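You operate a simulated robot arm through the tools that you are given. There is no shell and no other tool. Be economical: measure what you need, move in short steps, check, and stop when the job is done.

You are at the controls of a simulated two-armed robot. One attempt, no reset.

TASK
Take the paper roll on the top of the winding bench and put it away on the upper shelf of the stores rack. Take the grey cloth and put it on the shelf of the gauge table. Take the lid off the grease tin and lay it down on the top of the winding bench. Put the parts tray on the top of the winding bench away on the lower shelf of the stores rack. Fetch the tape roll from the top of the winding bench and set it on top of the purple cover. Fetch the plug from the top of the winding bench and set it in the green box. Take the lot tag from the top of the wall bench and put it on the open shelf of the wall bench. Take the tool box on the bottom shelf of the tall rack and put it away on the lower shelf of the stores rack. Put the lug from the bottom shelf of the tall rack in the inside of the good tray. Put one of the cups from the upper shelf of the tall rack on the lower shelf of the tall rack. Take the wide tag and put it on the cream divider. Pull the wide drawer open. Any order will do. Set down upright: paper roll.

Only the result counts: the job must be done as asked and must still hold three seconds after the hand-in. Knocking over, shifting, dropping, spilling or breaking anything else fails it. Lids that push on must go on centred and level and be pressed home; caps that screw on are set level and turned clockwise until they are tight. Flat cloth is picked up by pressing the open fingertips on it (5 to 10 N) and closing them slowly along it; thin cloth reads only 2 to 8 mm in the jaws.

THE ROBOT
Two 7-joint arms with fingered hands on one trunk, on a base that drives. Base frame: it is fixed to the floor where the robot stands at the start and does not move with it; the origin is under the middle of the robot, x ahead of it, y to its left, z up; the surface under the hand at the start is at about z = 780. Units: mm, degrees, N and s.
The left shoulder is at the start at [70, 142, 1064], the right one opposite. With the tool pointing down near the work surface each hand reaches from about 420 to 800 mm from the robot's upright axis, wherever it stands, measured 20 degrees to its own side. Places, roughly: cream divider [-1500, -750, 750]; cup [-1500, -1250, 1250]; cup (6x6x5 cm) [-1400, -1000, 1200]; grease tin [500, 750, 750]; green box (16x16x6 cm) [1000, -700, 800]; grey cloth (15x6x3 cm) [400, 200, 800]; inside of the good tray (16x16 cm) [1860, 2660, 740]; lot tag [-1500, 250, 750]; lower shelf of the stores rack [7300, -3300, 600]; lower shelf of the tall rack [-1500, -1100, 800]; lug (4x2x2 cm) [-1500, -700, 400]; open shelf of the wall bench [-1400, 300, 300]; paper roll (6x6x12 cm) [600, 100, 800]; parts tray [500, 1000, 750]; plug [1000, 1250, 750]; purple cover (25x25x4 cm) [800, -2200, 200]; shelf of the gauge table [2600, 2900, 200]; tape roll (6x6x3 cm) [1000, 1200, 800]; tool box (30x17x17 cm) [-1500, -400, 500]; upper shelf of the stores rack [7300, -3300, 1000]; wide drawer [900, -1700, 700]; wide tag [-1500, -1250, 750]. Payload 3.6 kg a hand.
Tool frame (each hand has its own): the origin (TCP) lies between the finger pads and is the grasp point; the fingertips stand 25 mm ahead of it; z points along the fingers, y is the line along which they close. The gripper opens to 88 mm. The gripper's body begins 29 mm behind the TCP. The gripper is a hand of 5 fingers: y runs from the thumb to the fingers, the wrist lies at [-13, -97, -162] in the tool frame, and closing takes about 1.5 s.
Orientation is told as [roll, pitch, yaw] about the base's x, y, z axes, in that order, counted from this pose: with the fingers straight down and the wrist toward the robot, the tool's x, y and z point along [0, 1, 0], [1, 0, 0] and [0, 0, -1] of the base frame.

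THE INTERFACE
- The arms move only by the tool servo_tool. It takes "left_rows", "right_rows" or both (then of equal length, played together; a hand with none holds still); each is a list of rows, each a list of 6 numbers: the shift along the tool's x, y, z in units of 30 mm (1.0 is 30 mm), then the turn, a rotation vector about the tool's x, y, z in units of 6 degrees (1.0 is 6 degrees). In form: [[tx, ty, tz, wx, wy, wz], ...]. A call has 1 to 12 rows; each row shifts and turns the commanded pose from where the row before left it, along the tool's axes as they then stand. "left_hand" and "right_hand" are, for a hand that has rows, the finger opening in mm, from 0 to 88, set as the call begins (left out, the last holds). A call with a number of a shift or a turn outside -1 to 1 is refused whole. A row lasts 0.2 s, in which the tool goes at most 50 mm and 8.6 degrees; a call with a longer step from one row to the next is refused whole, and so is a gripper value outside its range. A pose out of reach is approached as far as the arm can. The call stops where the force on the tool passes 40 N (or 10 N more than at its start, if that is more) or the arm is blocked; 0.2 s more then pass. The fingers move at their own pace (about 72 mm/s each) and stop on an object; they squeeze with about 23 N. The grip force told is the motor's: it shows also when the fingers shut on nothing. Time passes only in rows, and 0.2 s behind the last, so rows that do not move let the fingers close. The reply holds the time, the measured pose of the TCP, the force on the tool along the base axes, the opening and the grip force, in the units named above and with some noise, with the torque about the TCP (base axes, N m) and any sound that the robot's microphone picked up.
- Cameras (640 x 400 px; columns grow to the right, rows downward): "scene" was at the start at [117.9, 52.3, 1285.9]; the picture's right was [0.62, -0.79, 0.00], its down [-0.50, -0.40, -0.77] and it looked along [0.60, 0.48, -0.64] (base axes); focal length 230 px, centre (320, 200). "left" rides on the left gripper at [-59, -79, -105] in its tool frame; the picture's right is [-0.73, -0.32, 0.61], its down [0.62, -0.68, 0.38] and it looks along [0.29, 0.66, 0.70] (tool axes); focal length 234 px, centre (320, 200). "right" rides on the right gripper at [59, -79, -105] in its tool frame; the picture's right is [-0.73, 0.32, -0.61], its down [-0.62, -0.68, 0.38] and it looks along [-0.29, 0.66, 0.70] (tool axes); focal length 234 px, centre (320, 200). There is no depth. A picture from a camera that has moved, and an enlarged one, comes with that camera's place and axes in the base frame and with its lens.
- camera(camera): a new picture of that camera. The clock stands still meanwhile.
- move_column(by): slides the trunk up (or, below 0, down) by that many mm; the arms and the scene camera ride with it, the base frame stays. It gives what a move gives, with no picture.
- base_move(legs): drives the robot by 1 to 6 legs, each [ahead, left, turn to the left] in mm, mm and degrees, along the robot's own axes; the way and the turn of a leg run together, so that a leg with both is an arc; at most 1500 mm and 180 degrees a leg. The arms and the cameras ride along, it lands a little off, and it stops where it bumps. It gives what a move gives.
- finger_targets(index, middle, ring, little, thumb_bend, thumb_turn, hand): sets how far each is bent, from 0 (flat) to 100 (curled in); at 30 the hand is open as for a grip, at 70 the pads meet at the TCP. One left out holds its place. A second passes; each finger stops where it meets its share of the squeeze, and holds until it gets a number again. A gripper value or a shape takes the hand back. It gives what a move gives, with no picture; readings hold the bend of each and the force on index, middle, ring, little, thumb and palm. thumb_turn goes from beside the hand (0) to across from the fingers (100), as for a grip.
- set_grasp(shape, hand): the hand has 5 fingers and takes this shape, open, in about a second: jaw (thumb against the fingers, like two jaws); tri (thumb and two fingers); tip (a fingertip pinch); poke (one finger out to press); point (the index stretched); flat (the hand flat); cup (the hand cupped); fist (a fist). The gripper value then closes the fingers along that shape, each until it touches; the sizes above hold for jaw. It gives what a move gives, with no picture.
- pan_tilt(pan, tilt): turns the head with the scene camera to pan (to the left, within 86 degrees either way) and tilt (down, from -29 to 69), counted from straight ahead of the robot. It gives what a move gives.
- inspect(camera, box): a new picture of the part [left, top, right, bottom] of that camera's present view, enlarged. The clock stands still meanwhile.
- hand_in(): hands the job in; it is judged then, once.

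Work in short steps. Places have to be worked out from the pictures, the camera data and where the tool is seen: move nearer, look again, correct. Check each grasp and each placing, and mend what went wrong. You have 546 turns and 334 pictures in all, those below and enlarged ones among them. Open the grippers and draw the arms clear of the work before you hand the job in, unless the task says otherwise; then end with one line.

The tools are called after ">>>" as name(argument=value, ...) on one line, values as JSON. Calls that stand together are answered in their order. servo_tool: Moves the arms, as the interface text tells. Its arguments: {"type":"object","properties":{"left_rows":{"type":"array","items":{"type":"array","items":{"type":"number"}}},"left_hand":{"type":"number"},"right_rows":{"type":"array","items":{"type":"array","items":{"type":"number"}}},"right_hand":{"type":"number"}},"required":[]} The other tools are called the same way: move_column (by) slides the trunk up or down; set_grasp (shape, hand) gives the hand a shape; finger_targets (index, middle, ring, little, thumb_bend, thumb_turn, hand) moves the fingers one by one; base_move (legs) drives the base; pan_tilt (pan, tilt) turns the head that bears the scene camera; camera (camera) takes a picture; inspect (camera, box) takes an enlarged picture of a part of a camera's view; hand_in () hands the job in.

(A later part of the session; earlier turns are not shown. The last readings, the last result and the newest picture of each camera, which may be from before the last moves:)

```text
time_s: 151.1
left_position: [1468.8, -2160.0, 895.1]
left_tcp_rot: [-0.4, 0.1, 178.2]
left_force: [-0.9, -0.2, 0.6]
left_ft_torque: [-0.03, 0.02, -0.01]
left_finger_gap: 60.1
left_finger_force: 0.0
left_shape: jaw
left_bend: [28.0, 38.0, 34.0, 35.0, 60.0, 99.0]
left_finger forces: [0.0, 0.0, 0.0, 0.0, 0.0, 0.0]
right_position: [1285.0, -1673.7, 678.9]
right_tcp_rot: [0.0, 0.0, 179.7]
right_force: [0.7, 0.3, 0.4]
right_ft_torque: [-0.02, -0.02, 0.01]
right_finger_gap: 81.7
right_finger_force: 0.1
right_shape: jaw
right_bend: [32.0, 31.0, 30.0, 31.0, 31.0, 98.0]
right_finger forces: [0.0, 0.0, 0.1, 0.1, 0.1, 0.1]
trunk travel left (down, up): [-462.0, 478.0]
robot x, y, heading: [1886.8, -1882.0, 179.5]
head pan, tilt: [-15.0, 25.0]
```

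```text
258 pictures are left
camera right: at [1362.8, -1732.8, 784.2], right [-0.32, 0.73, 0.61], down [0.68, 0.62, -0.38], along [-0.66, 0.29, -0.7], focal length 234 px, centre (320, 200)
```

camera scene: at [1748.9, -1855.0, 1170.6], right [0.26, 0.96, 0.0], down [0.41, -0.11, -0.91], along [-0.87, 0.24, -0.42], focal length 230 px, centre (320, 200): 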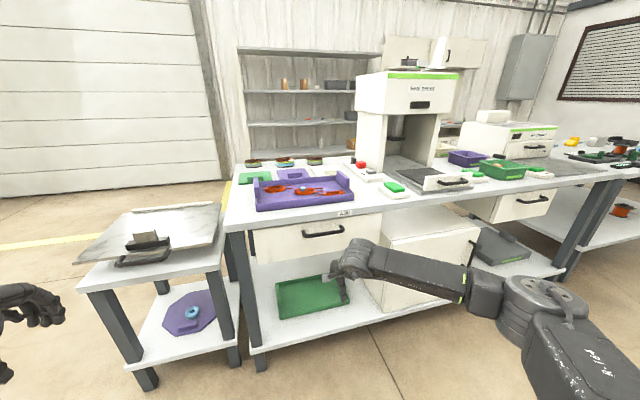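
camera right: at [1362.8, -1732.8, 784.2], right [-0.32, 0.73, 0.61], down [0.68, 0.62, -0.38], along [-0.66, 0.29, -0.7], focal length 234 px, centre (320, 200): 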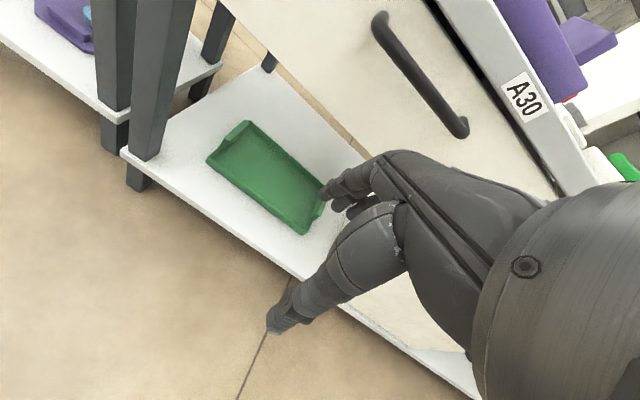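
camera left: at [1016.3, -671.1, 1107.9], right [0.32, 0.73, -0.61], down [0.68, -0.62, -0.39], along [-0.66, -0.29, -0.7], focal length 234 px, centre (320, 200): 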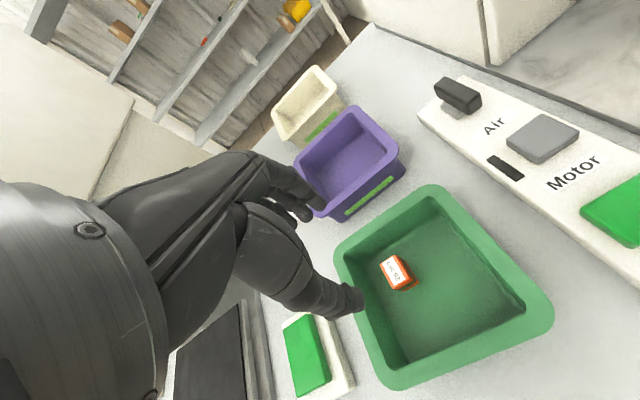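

Handle ≈[1083,-1660,728]. Rotate the right hand to point forward with the fingers above/thumb below.

>>> servo_tool(right_rows=[[0, 0, -0.2, -1, 0, 0], [0, 0, -0.2, -1, 0, 0], [0, 0, -0.2, -1, 0, 0], [0, 0, -0.2, -1, 0, 0], [0, 0, 0, -1, 0, 0], [0, 0, 0, -1, 0, 0], [0, 0, 0, -1, 0, 0], [0, 0, 0, -1, 0, 0]])

>>> servo_tool(right_rows=[[0, 0, 0, -1, 0, 0], [0, 0, 0, -1, 0, 0], [0, 0, 0, -1, 0, 0], [0, 0, 0, -1, 0, 0], [0, 0, 0, -1, 0, 0], [0, 0, 0, -1, 0, 0], [0, 0, 0, -1, 0, 0]])

>>> camera(camera="right")

>>> camera(camera="scene")

```text
time_s: 152.9
left_position: [1467.9, -2159.8, 896.0]
left_tcp_rot: [-0.4, 0.1, 178.2]
left_force: [0.7, -0.3, 0.2]
left_ft_torque: [0.03, 0.0, -0.03]
left_finger_gap: 60.0
left_finger_force: 0.0
left_shape: jaw
left_bend: [28.0, 38.0, 34.0, 35.0, 60.0, 99.0]
left_finger forces: [0.1, 0.1, 0.0, 0.1, 0.0, 0.0]
right_position: [1287.8, -1659.6, 707.0]
right_tcp_rot: [0.2, -23.7, 179.7]
right_force: [0.6, -0.2, 0.0]
right_ft_torque: [0.01, 0.01, -0.01]
right_finger_gap: 81.7
right_finger_force: 0.1
right_shape: jaw
right_bend: [31.0, 31.0, 30.0, 31.0, 31.0, 98.0]
right_finger forces: [0.0, 0.0, 0.0, 0.0, 0.0, 0.1]
right hand out of reach, approached as far as the arm can: row 4, 5, 6, 7, 8
trunk travel left (down, up): [-462.0, 478.0]
robot x, y, heading: [1886.7, -1880.7, 179.5]
head pan, tilt: [-15.0, 25.0]
```

```text
time_s: 154.5
left_position: [1469.1, -2160.3, 896.5]
left_tcp_rot: [-0.4, 0.1, 178.2]
left_force: [-0.6, -0.4, -0.5]
left_ft_torque: [0.0, -0.03, -0.03]
left_finger_gap: 59.8
left_finger_force: 0.1
left_shape: jaw
left_bend: [28.0, 38.0, 34.0, 35.0, 60.0, 99.0]
left_finger forces: [0.1, 0.0, 0.0, 0.0, 0.0, 0.0]
right_position: [1287.6, -1660.2, 707.2]
right_tcp_rot: [0.2, -23.6, 179.6]
right_force: [-0.8, -0.5, 0.0]
right_ft_torque: [-0.04, 0.0, -0.02]
right_finger_gap: 81.6
right_finger_force: 0.1
right_shape: jaw
right_bend: [31.0, 31.0, 30.0, 31.0, 31.0, 98.0]
right_finger forces: [0.0, 0.0, 0.0, 0.1, 0.1, 0.1]
right hand out of reach, approached as far as the arm can: row 1, 2, 3, 4, 5, 6, 7
trunk travel left (down, up): [-462.0, 478.0]
robot x, y, heading: [1888.2, -1878.4, 179.7]
head pan, tilt: [-15.0, 25.0]
```

```text
257 pictures are left
camera right: at [1400.6, -1718.8, 770.6], right [-0.05, 0.73, 0.68], down [0.47, 0.62, -0.63], along [-0.88, 0.29, -0.37], focal length 234 px, centre (320, 200)
```

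right: 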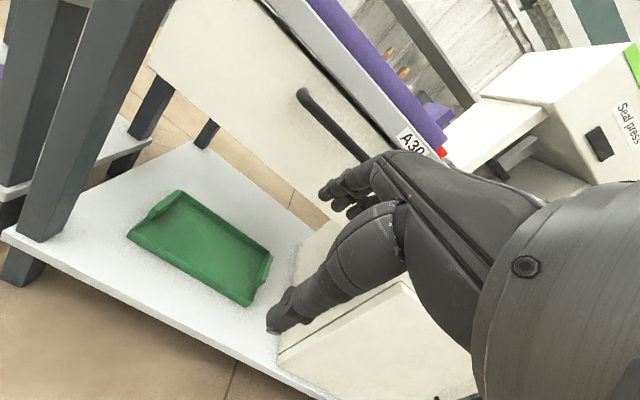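

```text
256 pictures are left
camera scene: at [1749.0, -1854.9, 1170.7], right [0.27, 0.96, 0.0], down [0.41, -0.11, -0.91], along [-0.87, 0.24, -0.42], focal length 230 px, centre (320, 200)
```

scene: 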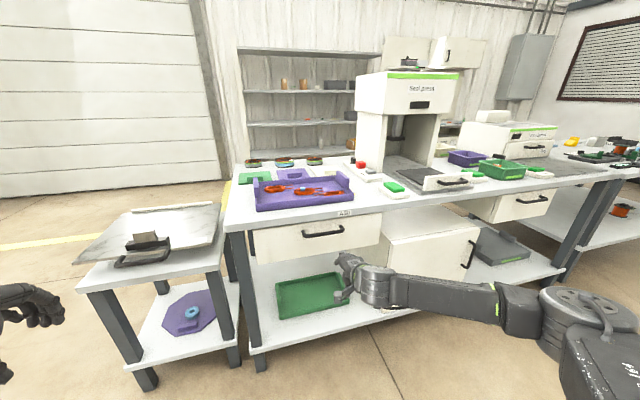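

Wrist limit at −24° with this trunk height. Lower the trunk and raise the hand so the forearm slopes up, then pitch more.

>>> move_column(by=-280)

>>> servo_tool(right_rows=[[0, 0.37, -0.84, 0, 0, 0], [0, 0.37, -0.84, 0, 0, 0], [0, 0.37, -0.84, 0, 0, 0], [0, 0.37, -0.84, 0, 0, 0], [0, 0.37, -0.84, 0, 0, 0], [0, 0.37, -0.84, 0, 0, 0], [0, 0.37, -0.84, 0, 0, 0], [0, 0.37, -0.84, 0, 0, 0], [0, 0.37, -0.84, 0, 0, 0], [0, 0.37, -0.84, 0, 0, 0]])

>>> servo_tool(right_rows=[[0, 0, 0, -1, 0, 0], [0, 0, 0, -1, 0, 0], [0, 0, 0, -1, 0, 0], [0, 0, 0, -1, 0, 0], [0, 0, 0, -1, 0, 0], [0, 0, 0, -1, 0, 0], [0, 0, 0, -1, 0, 0]])

```text
time_s: 157.3
left_position: [1468.7, -2159.9, 613.9]
left_tcp_rot: [-0.5, 0.2, 178.2]
left_force: [0.5, -0.1, 0.4]
left_ft_torque: [0.0, 0.02, -0.03]
left_finger_gap: 60.1
left_finger_force: 0.1
left_shape: jaw
left_bend: [28.0, 38.0, 34.0, 35.0, 60.0, 99.0]
left_finger forces: [0.1, 0.0, 0.0, 0.0, 0.0, 0.1]
right_position: [1287.7, -1660.4, 426.4]
right_tcp_rot: [0.1, -23.7, 179.7]
right_force: [0.0, 0.9, 0.5]
right_ft_torque: [-0.02, 0.01, 0.0]
right_finger_gap: 81.4
right_finger_force: 0.1
right_shape: jaw
right_bend: [31.0, 31.0, 30.0, 31.0, 31.0, 98.0]
right_finger forces: [0.0, 0.0, 0.0, 0.0, 0.0, 0.0]
trunk travel left (down, up): [-182.0, 758.0]
robot x, y, heading: [1886.6, -1879.3, 179.7]
head pan, tilt: [-15.0, 25.0]
```

```text
time_s: 159.5
left_position: [1468.9, -2160.6, 614.9]
left_tcp_rot: [-0.4, 0.1, 178.2]
left_force: [0.1, 0.4, 0.5]
left_ft_torque: [0.03, -0.02, 0.0]
left_finger_gap: 59.8
left_finger_force: 0.1
left_shape: jaw
left_bend: [28.0, 38.0, 34.0, 35.0, 60.0, 99.0]
left_finger forces: [0.1, 0.0, 0.0, 0.1, 0.0, 0.0]
right_position: [1287.5, -1660.4, 701.4]
right_tcp_rot: [0.2, -23.6, 179.8]
right_force: [0.2, 0.5, 0.6]
right_ft_torque: [0.0, -0.01, 0.02]
right_finger_gap: 81.8
right_finger_force: 0.0
right_shape: jaw
right_bend: [31.0, 31.0, 30.0, 31.0, 31.0, 98.0]
right_finger forces: [0.0, 0.1, 0.1, 0.0, 0.0, 0.0]
trunk travel left (down, up): [-182.0, 758.0]
robot x, y, heading: [1885.8, -1876.5, 179.5]
head pan, tilt: [-15.0, 25.0]
```

```text
time_s: 161.1
left_position: [1469.2, -2159.9, 614.4]
left_tcp_rot: [-0.4, 0.1, 178.1]
left_force: [0.5, -0.9, -0.1]
left_ft_torque: [0.01, 0.02, 0.03]
left_finger_gap: 59.7
left_finger_force: 0.1
left_shape: jaw
left_bend: [28.0, 38.0, 34.0, 35.0, 60.0, 99.0]
left_finger forces: [0.0, 0.1, 0.0, 0.0, 0.1, 0.0]
right_position: [1287.3, -1659.4, 701.1]
right_tcp_rot: [0.1, -50.6, 179.5]
right_force: [0.0, -0.4, -0.9]
right_ft_torque: [-0.01, -0.01, -0.04]
right_finger_gap: 81.9
right_finger_force: 0.0
right_shape: jaw
right_bend: [31.0, 31.0, 30.0, 31.0, 31.0, 98.0]
right_finger forces: [0.1, 0.0, 0.0, 0.1, 0.0, 0.1]
right hand out of reach, approached as far as the arm can: row 5, 6, 7
trunk travel left (down, up): [-182.0, 758.0]
robot x, y, heading: [1886.5, -1877.4, 179.5]
head pan, tilt: [-15.0, 25.0]
```

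−50° now; lower the trunk further to gain more pitch.

>>> move_column(by=-170)

>>> servo_tool(right_rows=[[0, 0.725, -0.596, 0, 0, 0], [0, 0.725, -0.596, 0, 0, 0], [0, 0.725, -0.596, 0, 0, 0], [0, 0.725, -0.596, 0, 0, 0], [0, 0.725, -0.596, 0, 0, 0], [0, 0.725, -0.596, 0, 0, 0], [0, 0.725, -0.596, 0, 0, 0]])

>>> servo_tool(right_rows=[[0, 0, 0, -1, 0, 0], [0, 0, 0, -1, 0, 0], [0, 0, 0, -1, 0, 0], [0, 0, 0, -1, 0, 0], [0, 0, 0, -1, 0, 0]])

>>> camera(camera="right")

```text
time_s: 163.1
left_position: [1469.0, -2159.6, 444.9]
left_tcp_rot: [-0.4, 0.2, 178.1]
left_force: [-0.5, 0.2, 0.0]
left_ft_torque: [0.0, 0.01, 0.03]
left_finger_gap: 59.9
left_finger_force: 0.1
left_shape: jaw
left_bend: [28.0, 38.0, 34.0, 35.0, 60.0, 99.0]
left_finger forces: [0.0, 0.0, 0.0, 0.1, 0.0, 0.0]
right_position: [1287.5, -1659.6, 533.1]
right_tcp_rot: [0.0, -50.6, 179.6]
right_force: [0.8, -0.4, 0.2]
right_ft_torque: [0.0, -0.07, -0.01]
right_finger_gap: 81.6
right_finger_force: 0.1
right_shape: jaw
right_bend: [31.0, 31.0, 30.0, 31.0, 31.0, 98.0]
right_finger forces: [0.0, 0.0, 0.0, 0.0, 0.1, 0.1]
trunk travel left (down, up): [-12.0, 928.0]
robot x, y, heading: [1891.5, -1877.5, 179.7]
head pan, tilt: [-15.0, 25.0]
```

```text
time_s: 164.7
left_position: [1469.9, -2159.3, 445.7]
left_tcp_rot: [-0.4, 0.2, 178.2]
left_force: [0.7, 0.5, -0.6]
left_ft_torque: [0.01, 0.0, 0.01]
left_finger_gap: 59.7
left_finger_force: 0.0
left_shape: jaw
left_bend: [28.0, 38.0, 34.0, 35.0, 60.0, 99.0]
left_finger forces: [0.0, 0.0, 0.1, 0.0, 0.0, 0.0]
right_position: [1288.2, -1659.4, 730.5]
right_tcp_rot: [0.1, -50.5, 179.7]
right_force: [-0.3, -0.1, 0.0]
right_ft_torque: [0.01, -0.04, 0.05]
right_finger_gap: 81.7
right_finger_force: 0.1
right_shape: jaw
right_bend: [31.0, 31.0, 30.0, 31.0, 31.0, 98.0]
right_finger forces: [0.0, 0.0, 0.0, 0.0, 0.0, 0.1]
trunk travel left (down, up): [-12.0, 928.0]
robot x, y, heading: [1889.4, -1874.6, 179.4]
head pan, tilt: [-15.0, 25.0]
```

```text
time_s: 165.8
left_position: [1469.8, -2159.9, 445.2]
left_tcp_rot: [-0.4, 0.1, 178.2]
left_force: [-0.2, 0.7, 0.0]
left_ft_torque: [-0.01, -0.06, 0.01]
left_finger_gap: 59.6
left_finger_force: 0.1
left_shape: jaw
left_bend: [28.0, 38.0, 34.0, 35.0, 60.0, 99.0]
left_finger forces: [0.1, 0.0, 0.1, 0.0, 0.1, 0.0]
right_position: [1286.6, -1660.3, 730.3]
right_tcp_rot: [0.2, -71.6, 179.6]
right_force: [-0.1, 0.2, -0.6]
right_ft_torque: [0.04, -0.03, -0.01]
right_finger_gap: 81.5
right_finger_force: 0.1
right_shape: jaw
right_bend: [31.0, 31.0, 30.0, 31.0, 31.0, 98.0]
right_finger forces: [0.0, 0.1, 0.1, 0.1, 0.0, 0.0]
right hand out of reach, approached as far as the arm can: row 4, 5
trunk travel left (down, up): [-12.0, 928.0]
robot x, y, heading: [1892.1, -1878.5, 179.7]
head pan, tilt: [-15.0, 25.0]
```

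```text
255 pictures are left
camera right: at [1410.5, -1718.4, 687.1], right [0.48, 0.72, 0.5], down [-0.15, 0.62, -0.77], along [-0.87, 0.29, 0.4], focal length 234 px, centre (320, 200)
```

right: 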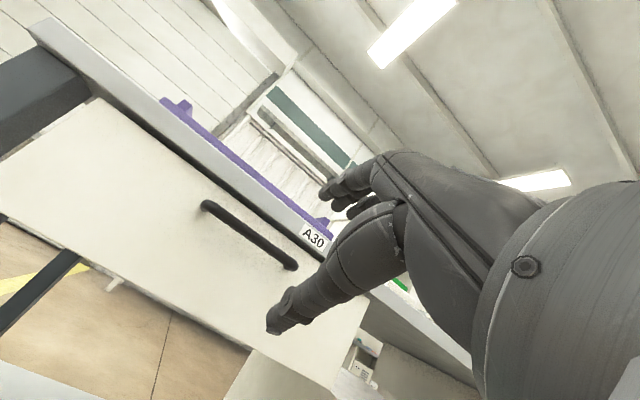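

Pitch −72°, handle confirmed at [1083,-1662,729]. Narrow the opening to 40 and approach to x≈1150.

>>> servo_tool(right_rows=[[0, 0.25, 0.88, 0, 0, 0], [0, 0.25, 0.88, 0, 0, 0], [0, 0.25, 0.88, 0, 0, 0], [0, 0.25, 0.88, 0, 0, 0], [0, 0.25, 0.88, 0, 0, 0]], right_hand=42)

>>> camera(camera="right")

>>> camera(camera="scene")

```text
time_s: 167.1
left_position: [1469.0, -2160.3, 444.5]
left_tcp_rot: [-0.4, 0.1, 178.1]
left_force: [-0.6, 0.1, 0.3]
left_ft_torque: [-0.01, 0.0, 0.04]
left_finger_gap: 59.8
left_finger_force: 0.0
left_shape: jaw
left_bend: [28.0, 38.0, 34.0, 35.0, 60.0, 99.0]
left_finger forces: [0.0, 0.0, 0.0, 0.0, 0.0, 0.1]
right_position: [1229.7, -1615.0, 723.7]
right_tcp_rot: [0.1, -71.5, 179.7]
right_force: [0.3, 0.0, 0.3]
right_ft_torque: [-0.02, 0.02, 0.03]
right_finger_gap: 42.5
right_finger_force: 0.1
right_shape: jaw
right_bend: [74.0, 45.0, 42.0, 42.0, 71.0, 100.0]
right_finger forces: [0.0, 0.0, 0.0, 0.0, 0.0, 0.1]
right hand out of reach, approached as far as the arm can: row 1, 2, 3, 4, 5
trunk travel left (down, up): [-12.0, 928.0]
robot x, y, heading: [1887.2, -1877.9, 179.6]
head pan, tilt: [-15.0, 25.0]
```

```text
254 pictures are left
camera right: at [1353.0, -1675.0, 681.7], right [0.47, 0.73, 0.5], down [-0.14, 0.62, -0.77], along [-0.87, 0.29, 0.4], focal length 234 px, centre (320, 200)
```

right: 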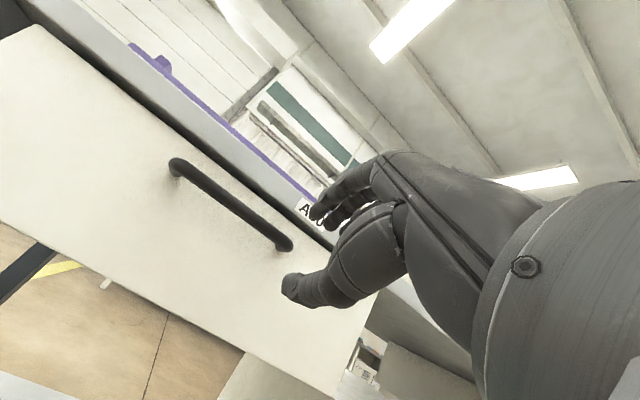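

```text
253 pictures are left
camera scene: at [1749.1, -1854.9, 720.7], right [0.27, 0.96, 0.0], down [0.41, -0.11, -0.91], along [-0.87, 0.24, -0.42], focal length 230 px, centre (320, 200)
```

scene: 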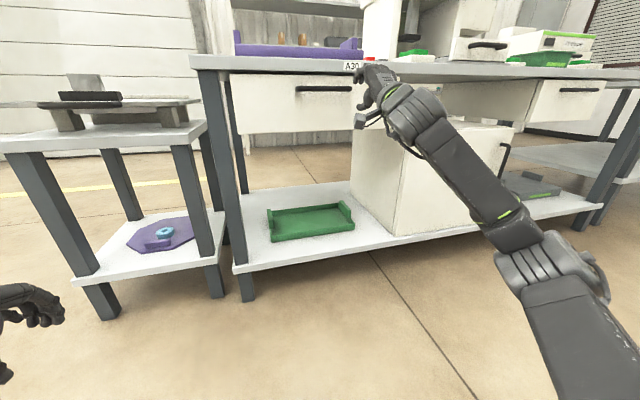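

Arm is near its limit, so use the base for the approach.

>>> base_move(legs=[[95, 45, 0]])

>>> camera(camera="right")

>>> inspect(camera="scene", box=[240, 30, 460, 170])

```text
time_s: 168.2
left_position: [1374.3, -2204.4, 445.6]
left_tcp_rot: [-0.4, 0.1, 178.3]
left_force: [-0.1, 0.5, 0.3]
left_ft_torque: [-0.01, 0.01, 0.03]
left_finger_gap: 59.8
left_finger_force: 0.1
left_shape: jaw
left_bend: [28.0, 38.0, 34.0, 35.0, 60.0, 99.0]
left_finger forces: [0.1, 0.1, 0.0, 0.0, 0.1, 0.0]
right_position: [1135.3, -1658.9, 722.6]
right_tcp_rot: [0.1, -71.4, 179.8]
right_force: [0.1, 0.4, 0.0]
right_ft_torque: [0.01, 0.02, 0.01]
right_finger_gap: 42.3
right_finger_force: 0.0
right_shape: jaw
right_bend: [74.0, 45.0, 42.0, 42.0, 71.0, 100.0]
right_finger forces: [0.0, 0.0, 0.0, 0.1, 0.0, 0.0]
trunk travel left (down, up): [-12.0, 928.0]
robot x, y, heading: [1794.6, -1927.6, 179.5]
head pan, tilt: [-15.0, 25.0]
```

```text
252 pictures are left
camera right: at [1258.0, -1719.1, 681.8], right [0.47, 0.73, 0.5], down [-0.14, 0.62, -0.77], along [-0.87, 0.29, 0.4], focal length 234 px, centre (320, 200)
```

right: 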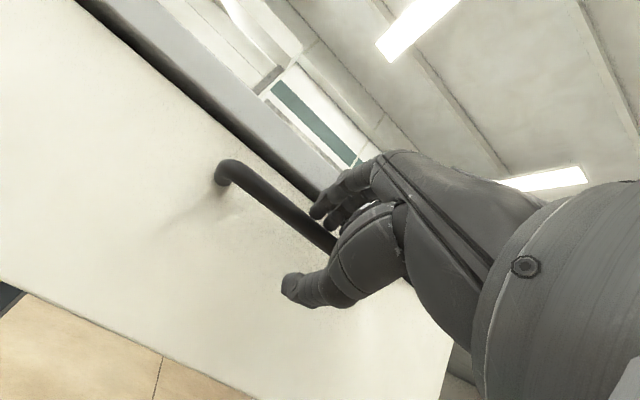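

```text
2.86 times, centred on (350, 100) of scene
camera zoom: at [1653.9, -1898.9, 720.7], right [0.27, 0.96, 0.0], down [0.41, -0.11, -0.91], along [-0.87, 0.24, -0.42], focal length 658 px, centre (234, 486)
```

zoom: 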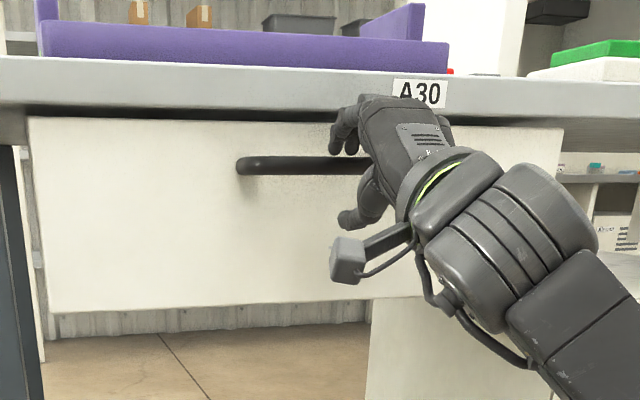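

Bar lies between fingers and thumb. Advance 40 mm.

>>> base_move(legs=[[38, 3, 0]])

>>> camera(camera="right")

>>> inspect(camera="scene", box=[240, 10, 460, 150])

```text
time_s: 169.1
left_position: [1337.3, -2206.8, 447.0]
left_tcp_rot: [-0.4, -0.4, 178.1]
left_force: [0.2, -0.5, 0.5]
left_ft_torque: [-0.06, -0.02, 0.01]
left_finger_gap: 59.8
left_finger_force: 0.0
left_shape: jaw
left_bend: [28.0, 38.0, 34.0, 35.0, 60.0, 99.0]
left_finger forces: [0.1, 0.0, 0.1, 0.1, 0.0, 0.1]
right_position: [1101.1, -1662.9, 730.1]
right_tcp_rot: [0.1, -72.0, 179.8]
right_force: [33.4, 0.1, 7.4]
right_ft_torque: [-0.06, 0.6, -0.05]
right_finger_gap: 39.1
right_finger_force: 0.0
right_shape: jaw
right_bend: [77.0, 49.0, 43.0, 42.0, 71.0, 100.0]
right_finger forces: [23.4, 6.1, 4.4, 0.0, 0.0, 0.1]
trunk travel left (down, up): [-12.0, 928.0]
robot x, y, heading: [1753.8, -1927.9, 179.6]
head pan, tilt: [-15.0, 25.0]
```

```text
250 pictures are left
camera right: at [1224.7, -1721.5, 686.2], right [0.48, 0.72, 0.49], down [-0.15, 0.62, -0.77], along [-0.86, 0.29, 0.41], focal length 234 px, centre (320, 200)
```

right: 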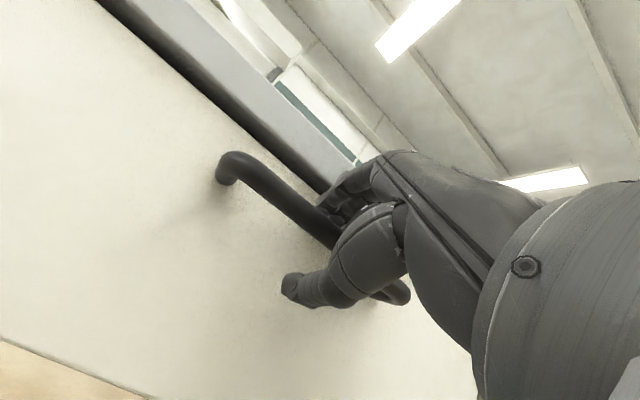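

```text
2.86 times, centred on (350, 80) of scene
camera zoom: at [1620.0, -1901.7, 721.6], right [0.27, 0.96, 0.0], down [0.4, -0.11, -0.91], along [-0.88, 0.24, -0.42], focal length 658 px, centre (234, 543)
```

zoom: 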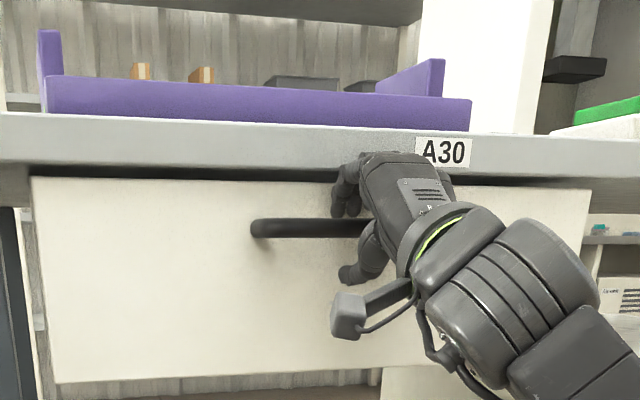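

The curled index hit the bar front. Back off, open to 56, lower slightly and retry.

>>> base_move(legs=[[-45, 0, 0]])

>>> servo_tool(right_rows=[[0, 0, 0, 0, 0, 0], [0, -0.15, 0.05, 0, 0, 0], [0, 0, 0, 0, 0, 0], [0, 0, 0, 0, 0, 0]], right_hand=57)

>>> camera(camera="right")

>>> inspect(camera="scene", box=[260, 40, 420, 140])

```text
time_s: 170.0
left_position: [1380.5, -2207.6, 444.6]
left_tcp_rot: [-0.4, 0.1, 178.1]
left_force: [0.1, 0.3, 0.8]
left_ft_torque: [-0.03, -0.01, 0.0]
left_finger_gap: 60.0
left_finger_force: 0.0
left_shape: jaw
left_bend: [28.0, 38.0, 34.0, 35.0, 60.0, 99.0]
left_finger forces: [0.0, 0.1, 0.0, 0.0, 0.0, 0.0]
right_position: [1142.9, -1663.9, 725.0]
right_tcp_rot: [0.1, -71.6, 179.8]
right_force: [0.5, 0.3, 0.6]
right_ft_torque: [0.02, 0.01, 0.02]
right_finger_gap: 41.9
right_finger_force: 0.0
right_shape: jaw
right_bend: [74.0, 46.0, 42.0, 42.0, 71.0, 100.0]
right_finger forces: [0.0, 0.1, 0.1, 0.0, 0.1, 0.0]
trunk travel left (down, up): [-12.0, 928.0]
robot x, y, heading: [1797.3, -1929.6, 180.0]
head pan, tilt: [-15.0, 25.0]
```

```text
time_s: 171.0
left_position: [1381.4, -2206.5, 443.8]
left_tcp_rot: [-0.4, 0.1, 178.1]
left_force: [0.0, -0.3, 0.5]
left_ft_torque: [0.02, 0.02, -0.01]
left_finger_gap: 59.6
left_finger_force: 0.1
left_shape: jaw
left_bend: [28.0, 38.0, 34.0, 35.0, 60.0, 99.0]
left_finger forces: [0.0, 0.0, 0.1, 0.0, 0.0, 0.0]
right_position: [1141.5, -1662.1, 720.0]
right_tcp_rot: [0.0, -71.4, -179.8]
right_force: [-0.2, 0.7, 0.9]
right_ft_torque: [0.01, 0.0, 0.0]
right_finger_gap: 56.6
right_finger_force: 0.2
right_shape: jaw
right_bend: [28.0, 39.0, 36.0, 36.0, 62.0, 100.0]
right_finger forces: [0.0, 0.0, 0.1, 0.0, 0.0, 0.0]
trunk travel left (down, up): [-12.0, 928.0]
robot x, y, heading: [1798.7, -1928.2, 179.7]
head pan, tilt: [-15.0, 25.0]
```

```text
248 pictures are left
camera right: at [1266.3, -1720.9, 678.8], right [0.47, 0.73, 0.5], down [-0.15, 0.62, -0.77], along [-0.87, 0.29, 0.4], focal length 234 px, centre (320, 200)
```

right: 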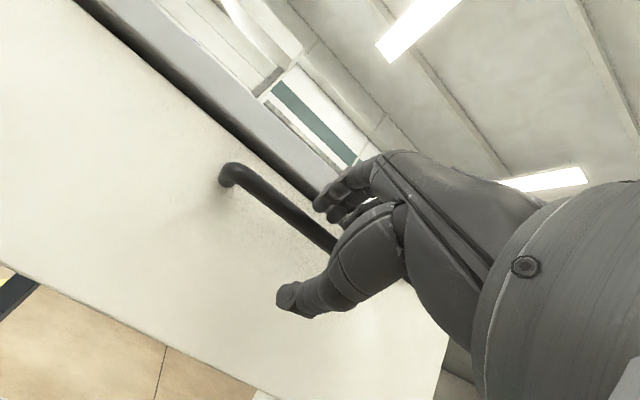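

```text
4.00 times, centred on (340, 90) of scene
camera zoom: at [1661.2, -1901.9, 720.7], right [0.27, 0.96, 0.0], down [0.41, -0.11, -0.91], along [-0.87, 0.24, -0.42], focal length 920 px, centre (240, 640)
```

zoom: 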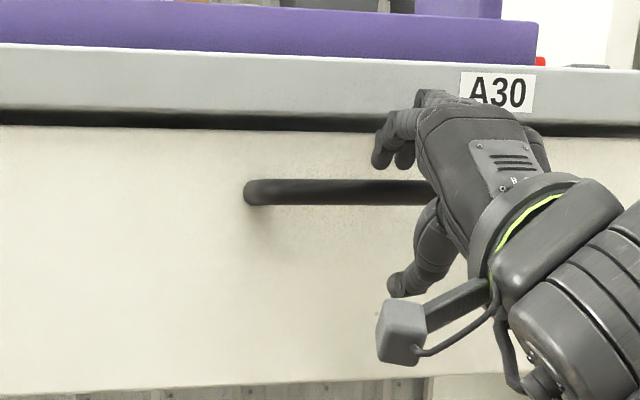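

Fingers now sit just above the bar line. Advance.

>>> base_move(legs=[[42, 0, 0]])

>>> camera(camera="right")

>>> inspect(camera="scene", box=[260, 30, 420, 130])

```text
time_s: 171.9
left_position: [1340.0, -2207.3, 446.7]
left_tcp_rot: [-0.4, -0.3, 178.1]
left_force: [0.2, 0.0, -0.2]
left_ft_torque: [-0.02, 0.0, 0.0]
left_finger_gap: 59.9
left_finger_force: 0.0
left_shape: jaw
left_bend: [28.0, 38.0, 34.0, 35.0, 60.0, 99.0]
left_finger forces: [0.0, 0.0, 0.0, 0.0, 0.1, 0.1]
right_position: [1104.5, -1661.6, 726.8]
right_tcp_rot: [-0.1, -71.9, -179.8]
right_force: [35.3, 0.3, 6.0]
right_ft_torque: [-0.05, 0.92, 0.18]
right_finger_gap: 51.2
right_finger_force: 0.0
right_shape: jaw
right_bend: [75.0, 41.0, 35.0, 36.0, 62.0, 100.0]
right_finger forces: [28.2, 5.6, 1.6, 0.0, 0.0, 0.1]
trunk travel left (down, up): [-12.0, 928.0]
robot x, y, heading: [1757.9, -1922.4, 179.6]
head pan, tilt: [-15.0, 25.0]
```

```text
246 pictures are left
camera right: at [1228.7, -1720.8, 683.3], right [0.48, 0.73, 0.5], down [-0.15, 0.62, -0.77], along [-0.87, 0.29, 0.41], focal length 234 px, centre (320, 200)
```

right: 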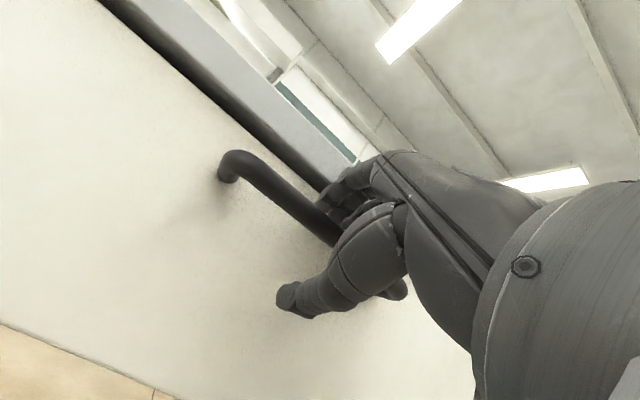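

```text
4.00 times, centred on (340, 80) of scene
camera zoom: at [1623.1, -1901.9, 721.6], right [0.27, 0.96, 0.0], down [0.4, -0.11, -0.91], along [-0.88, 0.24, -0.42], focal length 920 px, centre (240, 680)
```

zoom: 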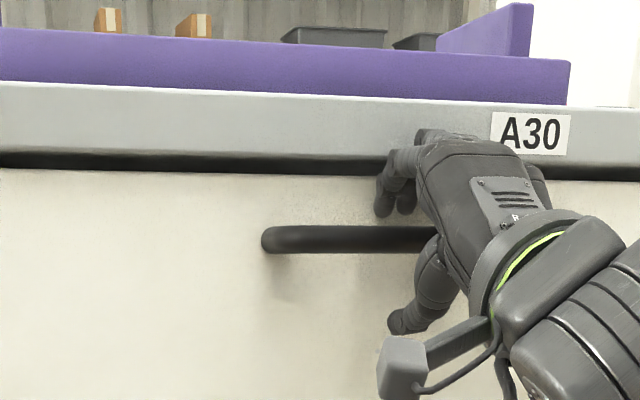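

I'll try closing here to see whether the bar gets caught between thumb and fingers.

>>> servo_tool(right_rows=[[0, 0, 0, 0, 0, 0], [0, 0, 0, 0, 0, 0], [0, 0, 0, 0, 0, 0], [0, 0, 0, 0, 0, 0], [0, 0, 0, 0, 0, 0], [0, 0, 0, 0, 0, 0], [0, 0, 0, 0, 0, 0]], right_hand=0)

>>> camera(camera="right")

>>> inspect(camera="scene", box=[260, 30, 420, 130])

```text
time_s: 173.5
left_position: [1337.8, -2204.9, 444.8]
left_tcp_rot: [-0.4, 0.2, 178.1]
left_force: [0.8, -0.9, 0.2]
left_ft_torque: [-0.03, 0.01, 0.02]
left_finger_gap: 60.0
left_finger_force: 0.1
left_shape: jaw
left_bend: [28.0, 38.0, 34.0, 35.0, 60.0, 99.0]
left_finger forces: [0.0, 0.0, 0.0, 0.0, 0.1, 0.1]
right_position: [1100.5, -1662.3, 720.1]
right_tcp_rot: [0.1, -71.3, 179.9]
right_force: [9.5, -3.0, -23.0]
right_ft_torque: [0.03, 0.21, 0.01]
right_finger_gap: 3.8
right_finger_force: 22.8
right_shape: jaw
right_bend: [75.0, 57.0, 59.0, 55.0, 73.0, 100.0]
right_finger forces: [0.1, 0.1, 0.1, 0.0, 22.3, 0.0]
trunk travel left (down, up): [-12.0, 928.0]
robot x, y, heading: [1759.0, -1923.5, 179.5]
head pan, tilt: [-15.0, 25.0]
```

```text
244 pictures are left
camera right: at [1223.7, -1720.3, 677.9], right [0.47, 0.73, 0.5], down [-0.15, 0.62, -0.77], along [-0.87, 0.29, 0.4], focal length 234 px, centre (320, 200)
```

right: 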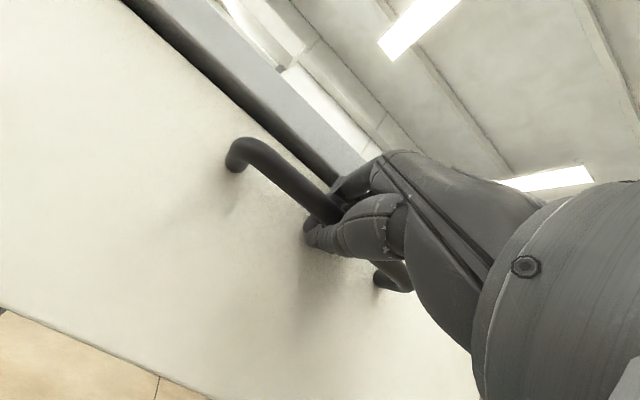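

```text
4.00 times, centred on (340, 80) of scene
camera zoom: at [1618.1, -1901.1, 720.2], right [0.27, 0.96, 0.0], down [0.41, -0.11, -0.91], along [-0.87, 0.24, -0.42], focal length 920 px, centre (240, 680)
```

zoom: 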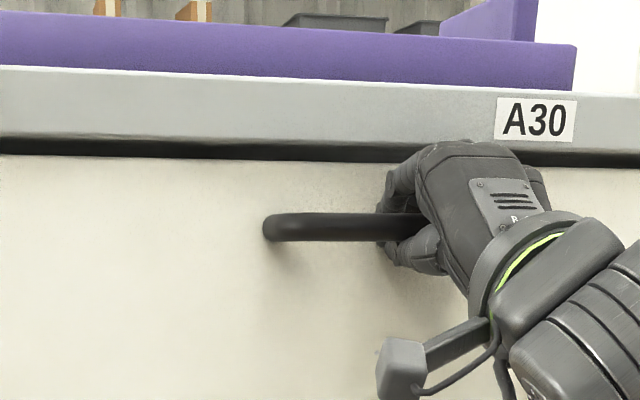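

The bar appears enclosed. Pull back a little and check.

>>> base_move(legs=[[-60, 0, 0]])

>>> camera(camera="right")

>>> inspect(camera="scene", box=[240, 20, 440, 145])

```text
time_s: 174.4
left_position: [1397.6, -2206.7, 443.7]
left_tcp_rot: [-0.3, 0.1, 178.2]
left_force: [-0.1, 0.3, 0.4]
left_ft_torque: [0.01, 0.0, 0.0]
left_finger_gap: 59.9
left_finger_force: 0.1
left_shape: jaw
left_bend: [28.0, 38.0, 34.0, 35.0, 60.0, 99.0]
left_finger forces: [0.1, 0.0, 0.0, 0.1, 0.0, 0.0]
right_position: [1161.0, -1660.0, 720.1]
right_tcp_rot: [0.1, -71.4, 180.0]
right_force: [-0.4, -2.2, -19.7]
right_ft_torque: [0.01, 0.09, 0.02]
right_finger_gap: 3.5
right_finger_force: 23.3
right_shape: jaw
right_bend: [75.0, 57.0, 59.0, 55.0, 73.0, 100.0]
right_finger forces: [0.0, 0.1, 0.0, 0.0, 19.4, 0.0]
trunk travel left (down, up): [-12.0, 928.0]
robot x, y, heading: [1820.1, -1928.5, 179.5]
head pan, tilt: [-15.0, 25.0]
```

```text
242 pictures are left
camera right: at [1283.2, -1720.4, 677.9], right [0.47, 0.73, 0.5], down [-0.15, 0.62, -0.77], along [-0.87, 0.29, 0.4], focal length 234 px, centre (320, 200)
```

right: 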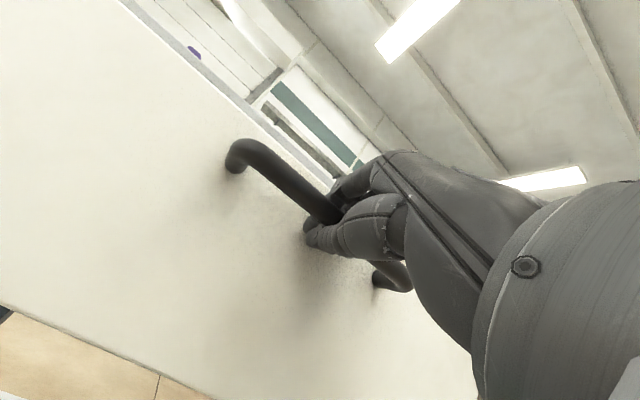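

```text
3.20 times, centred on (340, 82) of scene
camera zoom: at [1677.3, -1901.4, 720.2], right [0.27, 0.96, 0.0], down [0.41, -0.11, -0.9], along [-0.87, 0.24, -0.43], focal length 736 px, centre (256, 576)
```

zoom: 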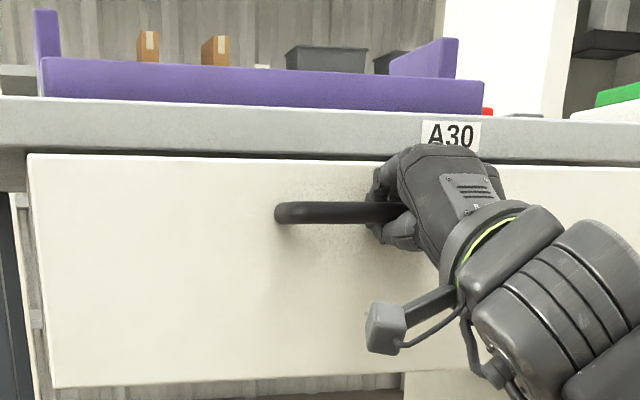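

The drawer is opening. Pull further.

>>> base_move(legs=[[-140, 0, 0]])

>>> base_move(legs=[[-90, 0, 0]])

>>> camera(camera="scene")

```text
time_s: 175.8
left_position: [1536.8, -2207.5, 445.7]
left_tcp_rot: [-0.4, 0.3, 178.2]
left_force: [-0.1, 0.4, -0.6]
left_ft_torque: [-0.03, -0.05, 0.0]
left_finger_gap: 59.8
left_finger_force: 0.1
left_shape: jaw
left_bend: [28.0, 38.0, 34.0, 35.0, 60.0, 99.0]
left_finger forces: [0.1, 0.0, 0.1, 0.0, 0.0, 0.0]
right_position: [1299.1, -1662.5, 720.1]
right_tcp_rot: [0.2, -71.4, 179.9]
right_force: [-0.4, 1.0, -20.0]
right_ft_torque: [-0.04, 0.1, 0.01]
right_finger_gap: 3.5
right_finger_force: 23.0
right_shape: jaw
right_bend: [75.0, 57.0, 59.0, 55.0, 74.0, 100.0]
right_finger forces: [0.1, 0.0, 0.0, 0.0, 19.8, 0.0]
trunk travel left (down, up): [-12.0, 928.0]
robot x, y, heading: [1957.1, -1928.1, 179.5]
head pan, tilt: [-15.0, 25.0]
```

```text
time_s: 176.9
left_position: [1628.8, -2208.3, 445.4]
left_tcp_rot: [-0.3, 0.2, 178.1]
left_force: [-0.4, -0.2, -0.1]
left_ft_torque: [0.03, 0.01, 0.02]
left_finger_gap: 59.7
left_finger_force: 0.0
left_shape: jaw
left_bend: [28.0, 38.0, 34.0, 35.0, 60.0, 99.0]
left_finger forces: [0.0, 0.0, 0.1, 0.1, 0.0, 0.0]
right_position: [1389.8, -1663.4, 719.2]
right_tcp_rot: [0.2, -71.5, 179.8]
right_force: [0.0, 3.4, -18.6]
right_ft_torque: [-0.03, 0.09, 0.0]
right_finger_gap: 3.2
right_finger_force: 23.0
right_shape: jaw
right_bend: [75.0, 57.0, 59.0, 55.0, 74.0, 100.0]
right_finger forces: [0.0, 0.0, 0.0, 0.1, 19.1, 0.0]
trunk travel left (down, up): [-12.0, 928.0]
robot x, y, heading: [2047.0, -1929.4, 179.6]
head pan, tilt: [-15.0, 25.0]
```

```text
240 pictures are left
camera scene: at [1907.6, -1902.8, 720.2], right [0.26, 0.96, 0.0], down [0.41, -0.11, -0.9], along [-0.87, 0.24, -0.43], focal length 230 px, centre (320, 200)
```

scene: 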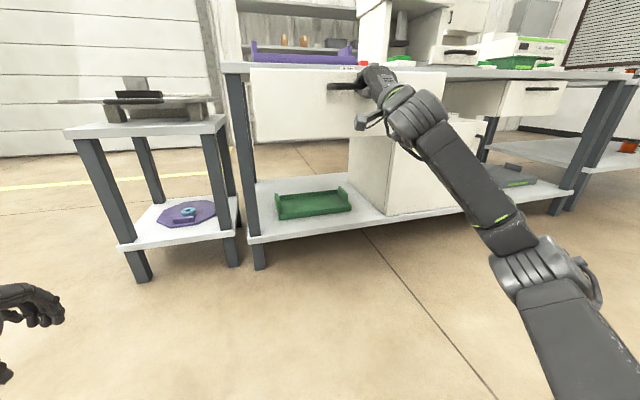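

>>> base_move(legs=[[-60, 0, 0]])

>>> inspect(camera="scene", box=[230, 30, 470, 180])

```text
time_s: 177.8
left_position: [1689.3, -2208.6, 444.7]
left_tcp_rot: [-0.3, 0.2, 178.1]
left_force: [0.7, -0.3, 0.3]
left_ft_torque: [-0.03, 0.02, 0.02]
left_finger_gap: 59.8
left_finger_force: 0.0
left_shape: jaw
left_bend: [28.0, 38.0, 34.0, 35.0, 60.0, 99.0]
left_finger forces: [0.0, 0.1, 0.0, 0.0, 0.0, 0.0]
right_position: [1448.8, -1662.9, 719.4]
right_tcp_rot: [0.2, -71.3, 180.0]
right_force: [-0.3, 3.8, -18.5]
right_ft_torque: [-0.01, 0.07, 0.06]
right_finger_gap: 3.2
right_finger_force: 22.3
right_shape: jaw
right_bend: [75.0, 56.0, 59.0, 55.0, 74.0, 100.0]
right_finger forces: [0.1, 0.0, 0.0, 0.1, 18.8, 0.1]
trunk travel left (down, up): [-12.0, 928.0]
robot x, y, heading: [2106.0, -1929.7, 179.8]
head pan, tilt: [-15.0, 25.0]
```

```text
2.67 times, centred on (350, 105) of scene
camera zoom: at [1968.1, -1903.1, 720.2], right [0.26, 0.96, 0.0], down [0.41, -0.11, -0.9], along [-0.87, 0.24, -0.43], focal length 614 px, centre (240, 453)
```

zoom: 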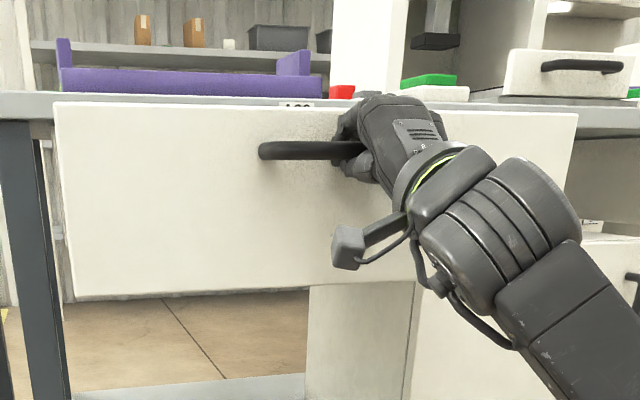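

Drawer is open ~350 mm. Open the hand and withdraw.

>>> servo_tool(right_rows=[[0, 0, 0, 0, 0, 0], [0, 0, 0, 0, 0, 0], [0, 0, 0, 0, 0, 0], [0, 0, 0, 0, 0, 0], [0, 0, 0, 0, 0, 0], [0, 0, 0, 0, 0, 0]], right_hand=80)

>>> camera(camera="right")

>>> base_move(legs=[[-60, 0, 0]])

>>> camera(camera="scene")

```text
time_s: 179.2
left_position: [1690.1, -2210.0, 445.3]
left_tcp_rot: [-0.4, 0.0, 178.2]
left_force: [0.7, 0.8, 0.2]
left_ft_torque: [-0.01, 0.02, 0.01]
left_finger_gap: 59.7
left_finger_force: 0.1
left_shape: jaw
left_bend: [28.0, 38.0, 34.0, 35.0, 60.0, 99.0]
left_finger forces: [0.0, 0.1, 0.0, 0.0, 0.0, 0.1]
right_position: [1452.3, -1665.1, 720.9]
right_tcp_rot: [-0.1, -71.6, -179.9]
right_force: [1.2, 0.7, -0.7]
right_ft_torque: [-0.03, 0.05, -0.03]
right_finger_gap: 79.7
right_finger_force: 0.0
right_shape: jaw
right_bend: [31.0, 32.0, 30.0, 31.0, 32.0, 98.0]
right_finger forces: [0.0, 1.2, 0.0, 0.0, 0.0, 0.0]
trunk travel left (down, up): [-12.0, 928.0]
robot x, y, heading: [2112.5, -1929.9, 179.7]
head pan, tilt: [-15.0, 25.0]
```

```text
238 pictures are left
camera right: at [1575.1, -1723.4, 679.3], right [0.47, 0.73, 0.5], down [-0.15, 0.62, -0.77], along [-0.87, 0.29, 0.4], focal length 234 px, centre (320, 200)
```

right: 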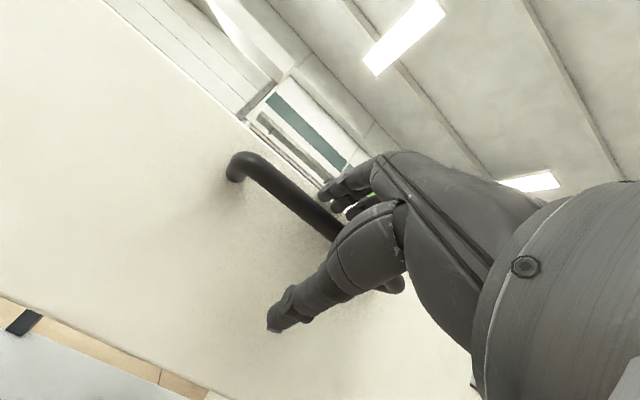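

```text
time_s: 180.2
left_position: [1749.9, -2209.4, 444.6]
left_tcp_rot: [-0.4, 0.0, 178.2]
left_force: [-0.1, -0.1, 0.1]
left_ft_torque: [0.01, 0.02, 0.01]
left_finger_gap: 59.9
left_finger_force: 0.1
left_shape: jaw
left_bend: [28.0, 38.0, 34.0, 35.0, 60.0, 99.0]
left_finger forces: [0.0, 0.0, 0.0, 0.0, 0.0, 0.0]
right_position: [1511.3, -1665.4, 721.4]
right_tcp_rot: [-0.1, -71.5, -179.9]
right_force: [-0.3, -0.5, 0.3]
right_ft_torque: [-0.01, -0.03, 0.04]
right_finger_gap: 79.8
right_finger_force: 0.1
right_shape: jaw
right_bend: [31.0, 31.0, 30.0, 31.0, 32.0, 98.0]
right_finger forces: [0.0, 0.0, 0.1, 0.0, 0.1, 0.0]
trunk travel left (down, up): [-12.0, 928.0]
robot x, y, heading: [2170.4, -1926.8, 179.9]
head pan, tilt: [-15.0, 25.0]
```

```text
237 pictures are left
camera scene: at [2029.7, -1904.4, 720.7], right [0.27, 0.96, 0.0], down [0.41, -0.11, -0.91], along [-0.87, 0.24, -0.42], focal length 230 px, centre (320, 200)
```

scene: 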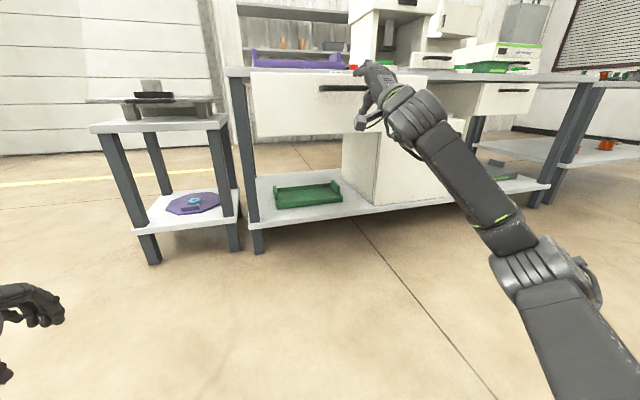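

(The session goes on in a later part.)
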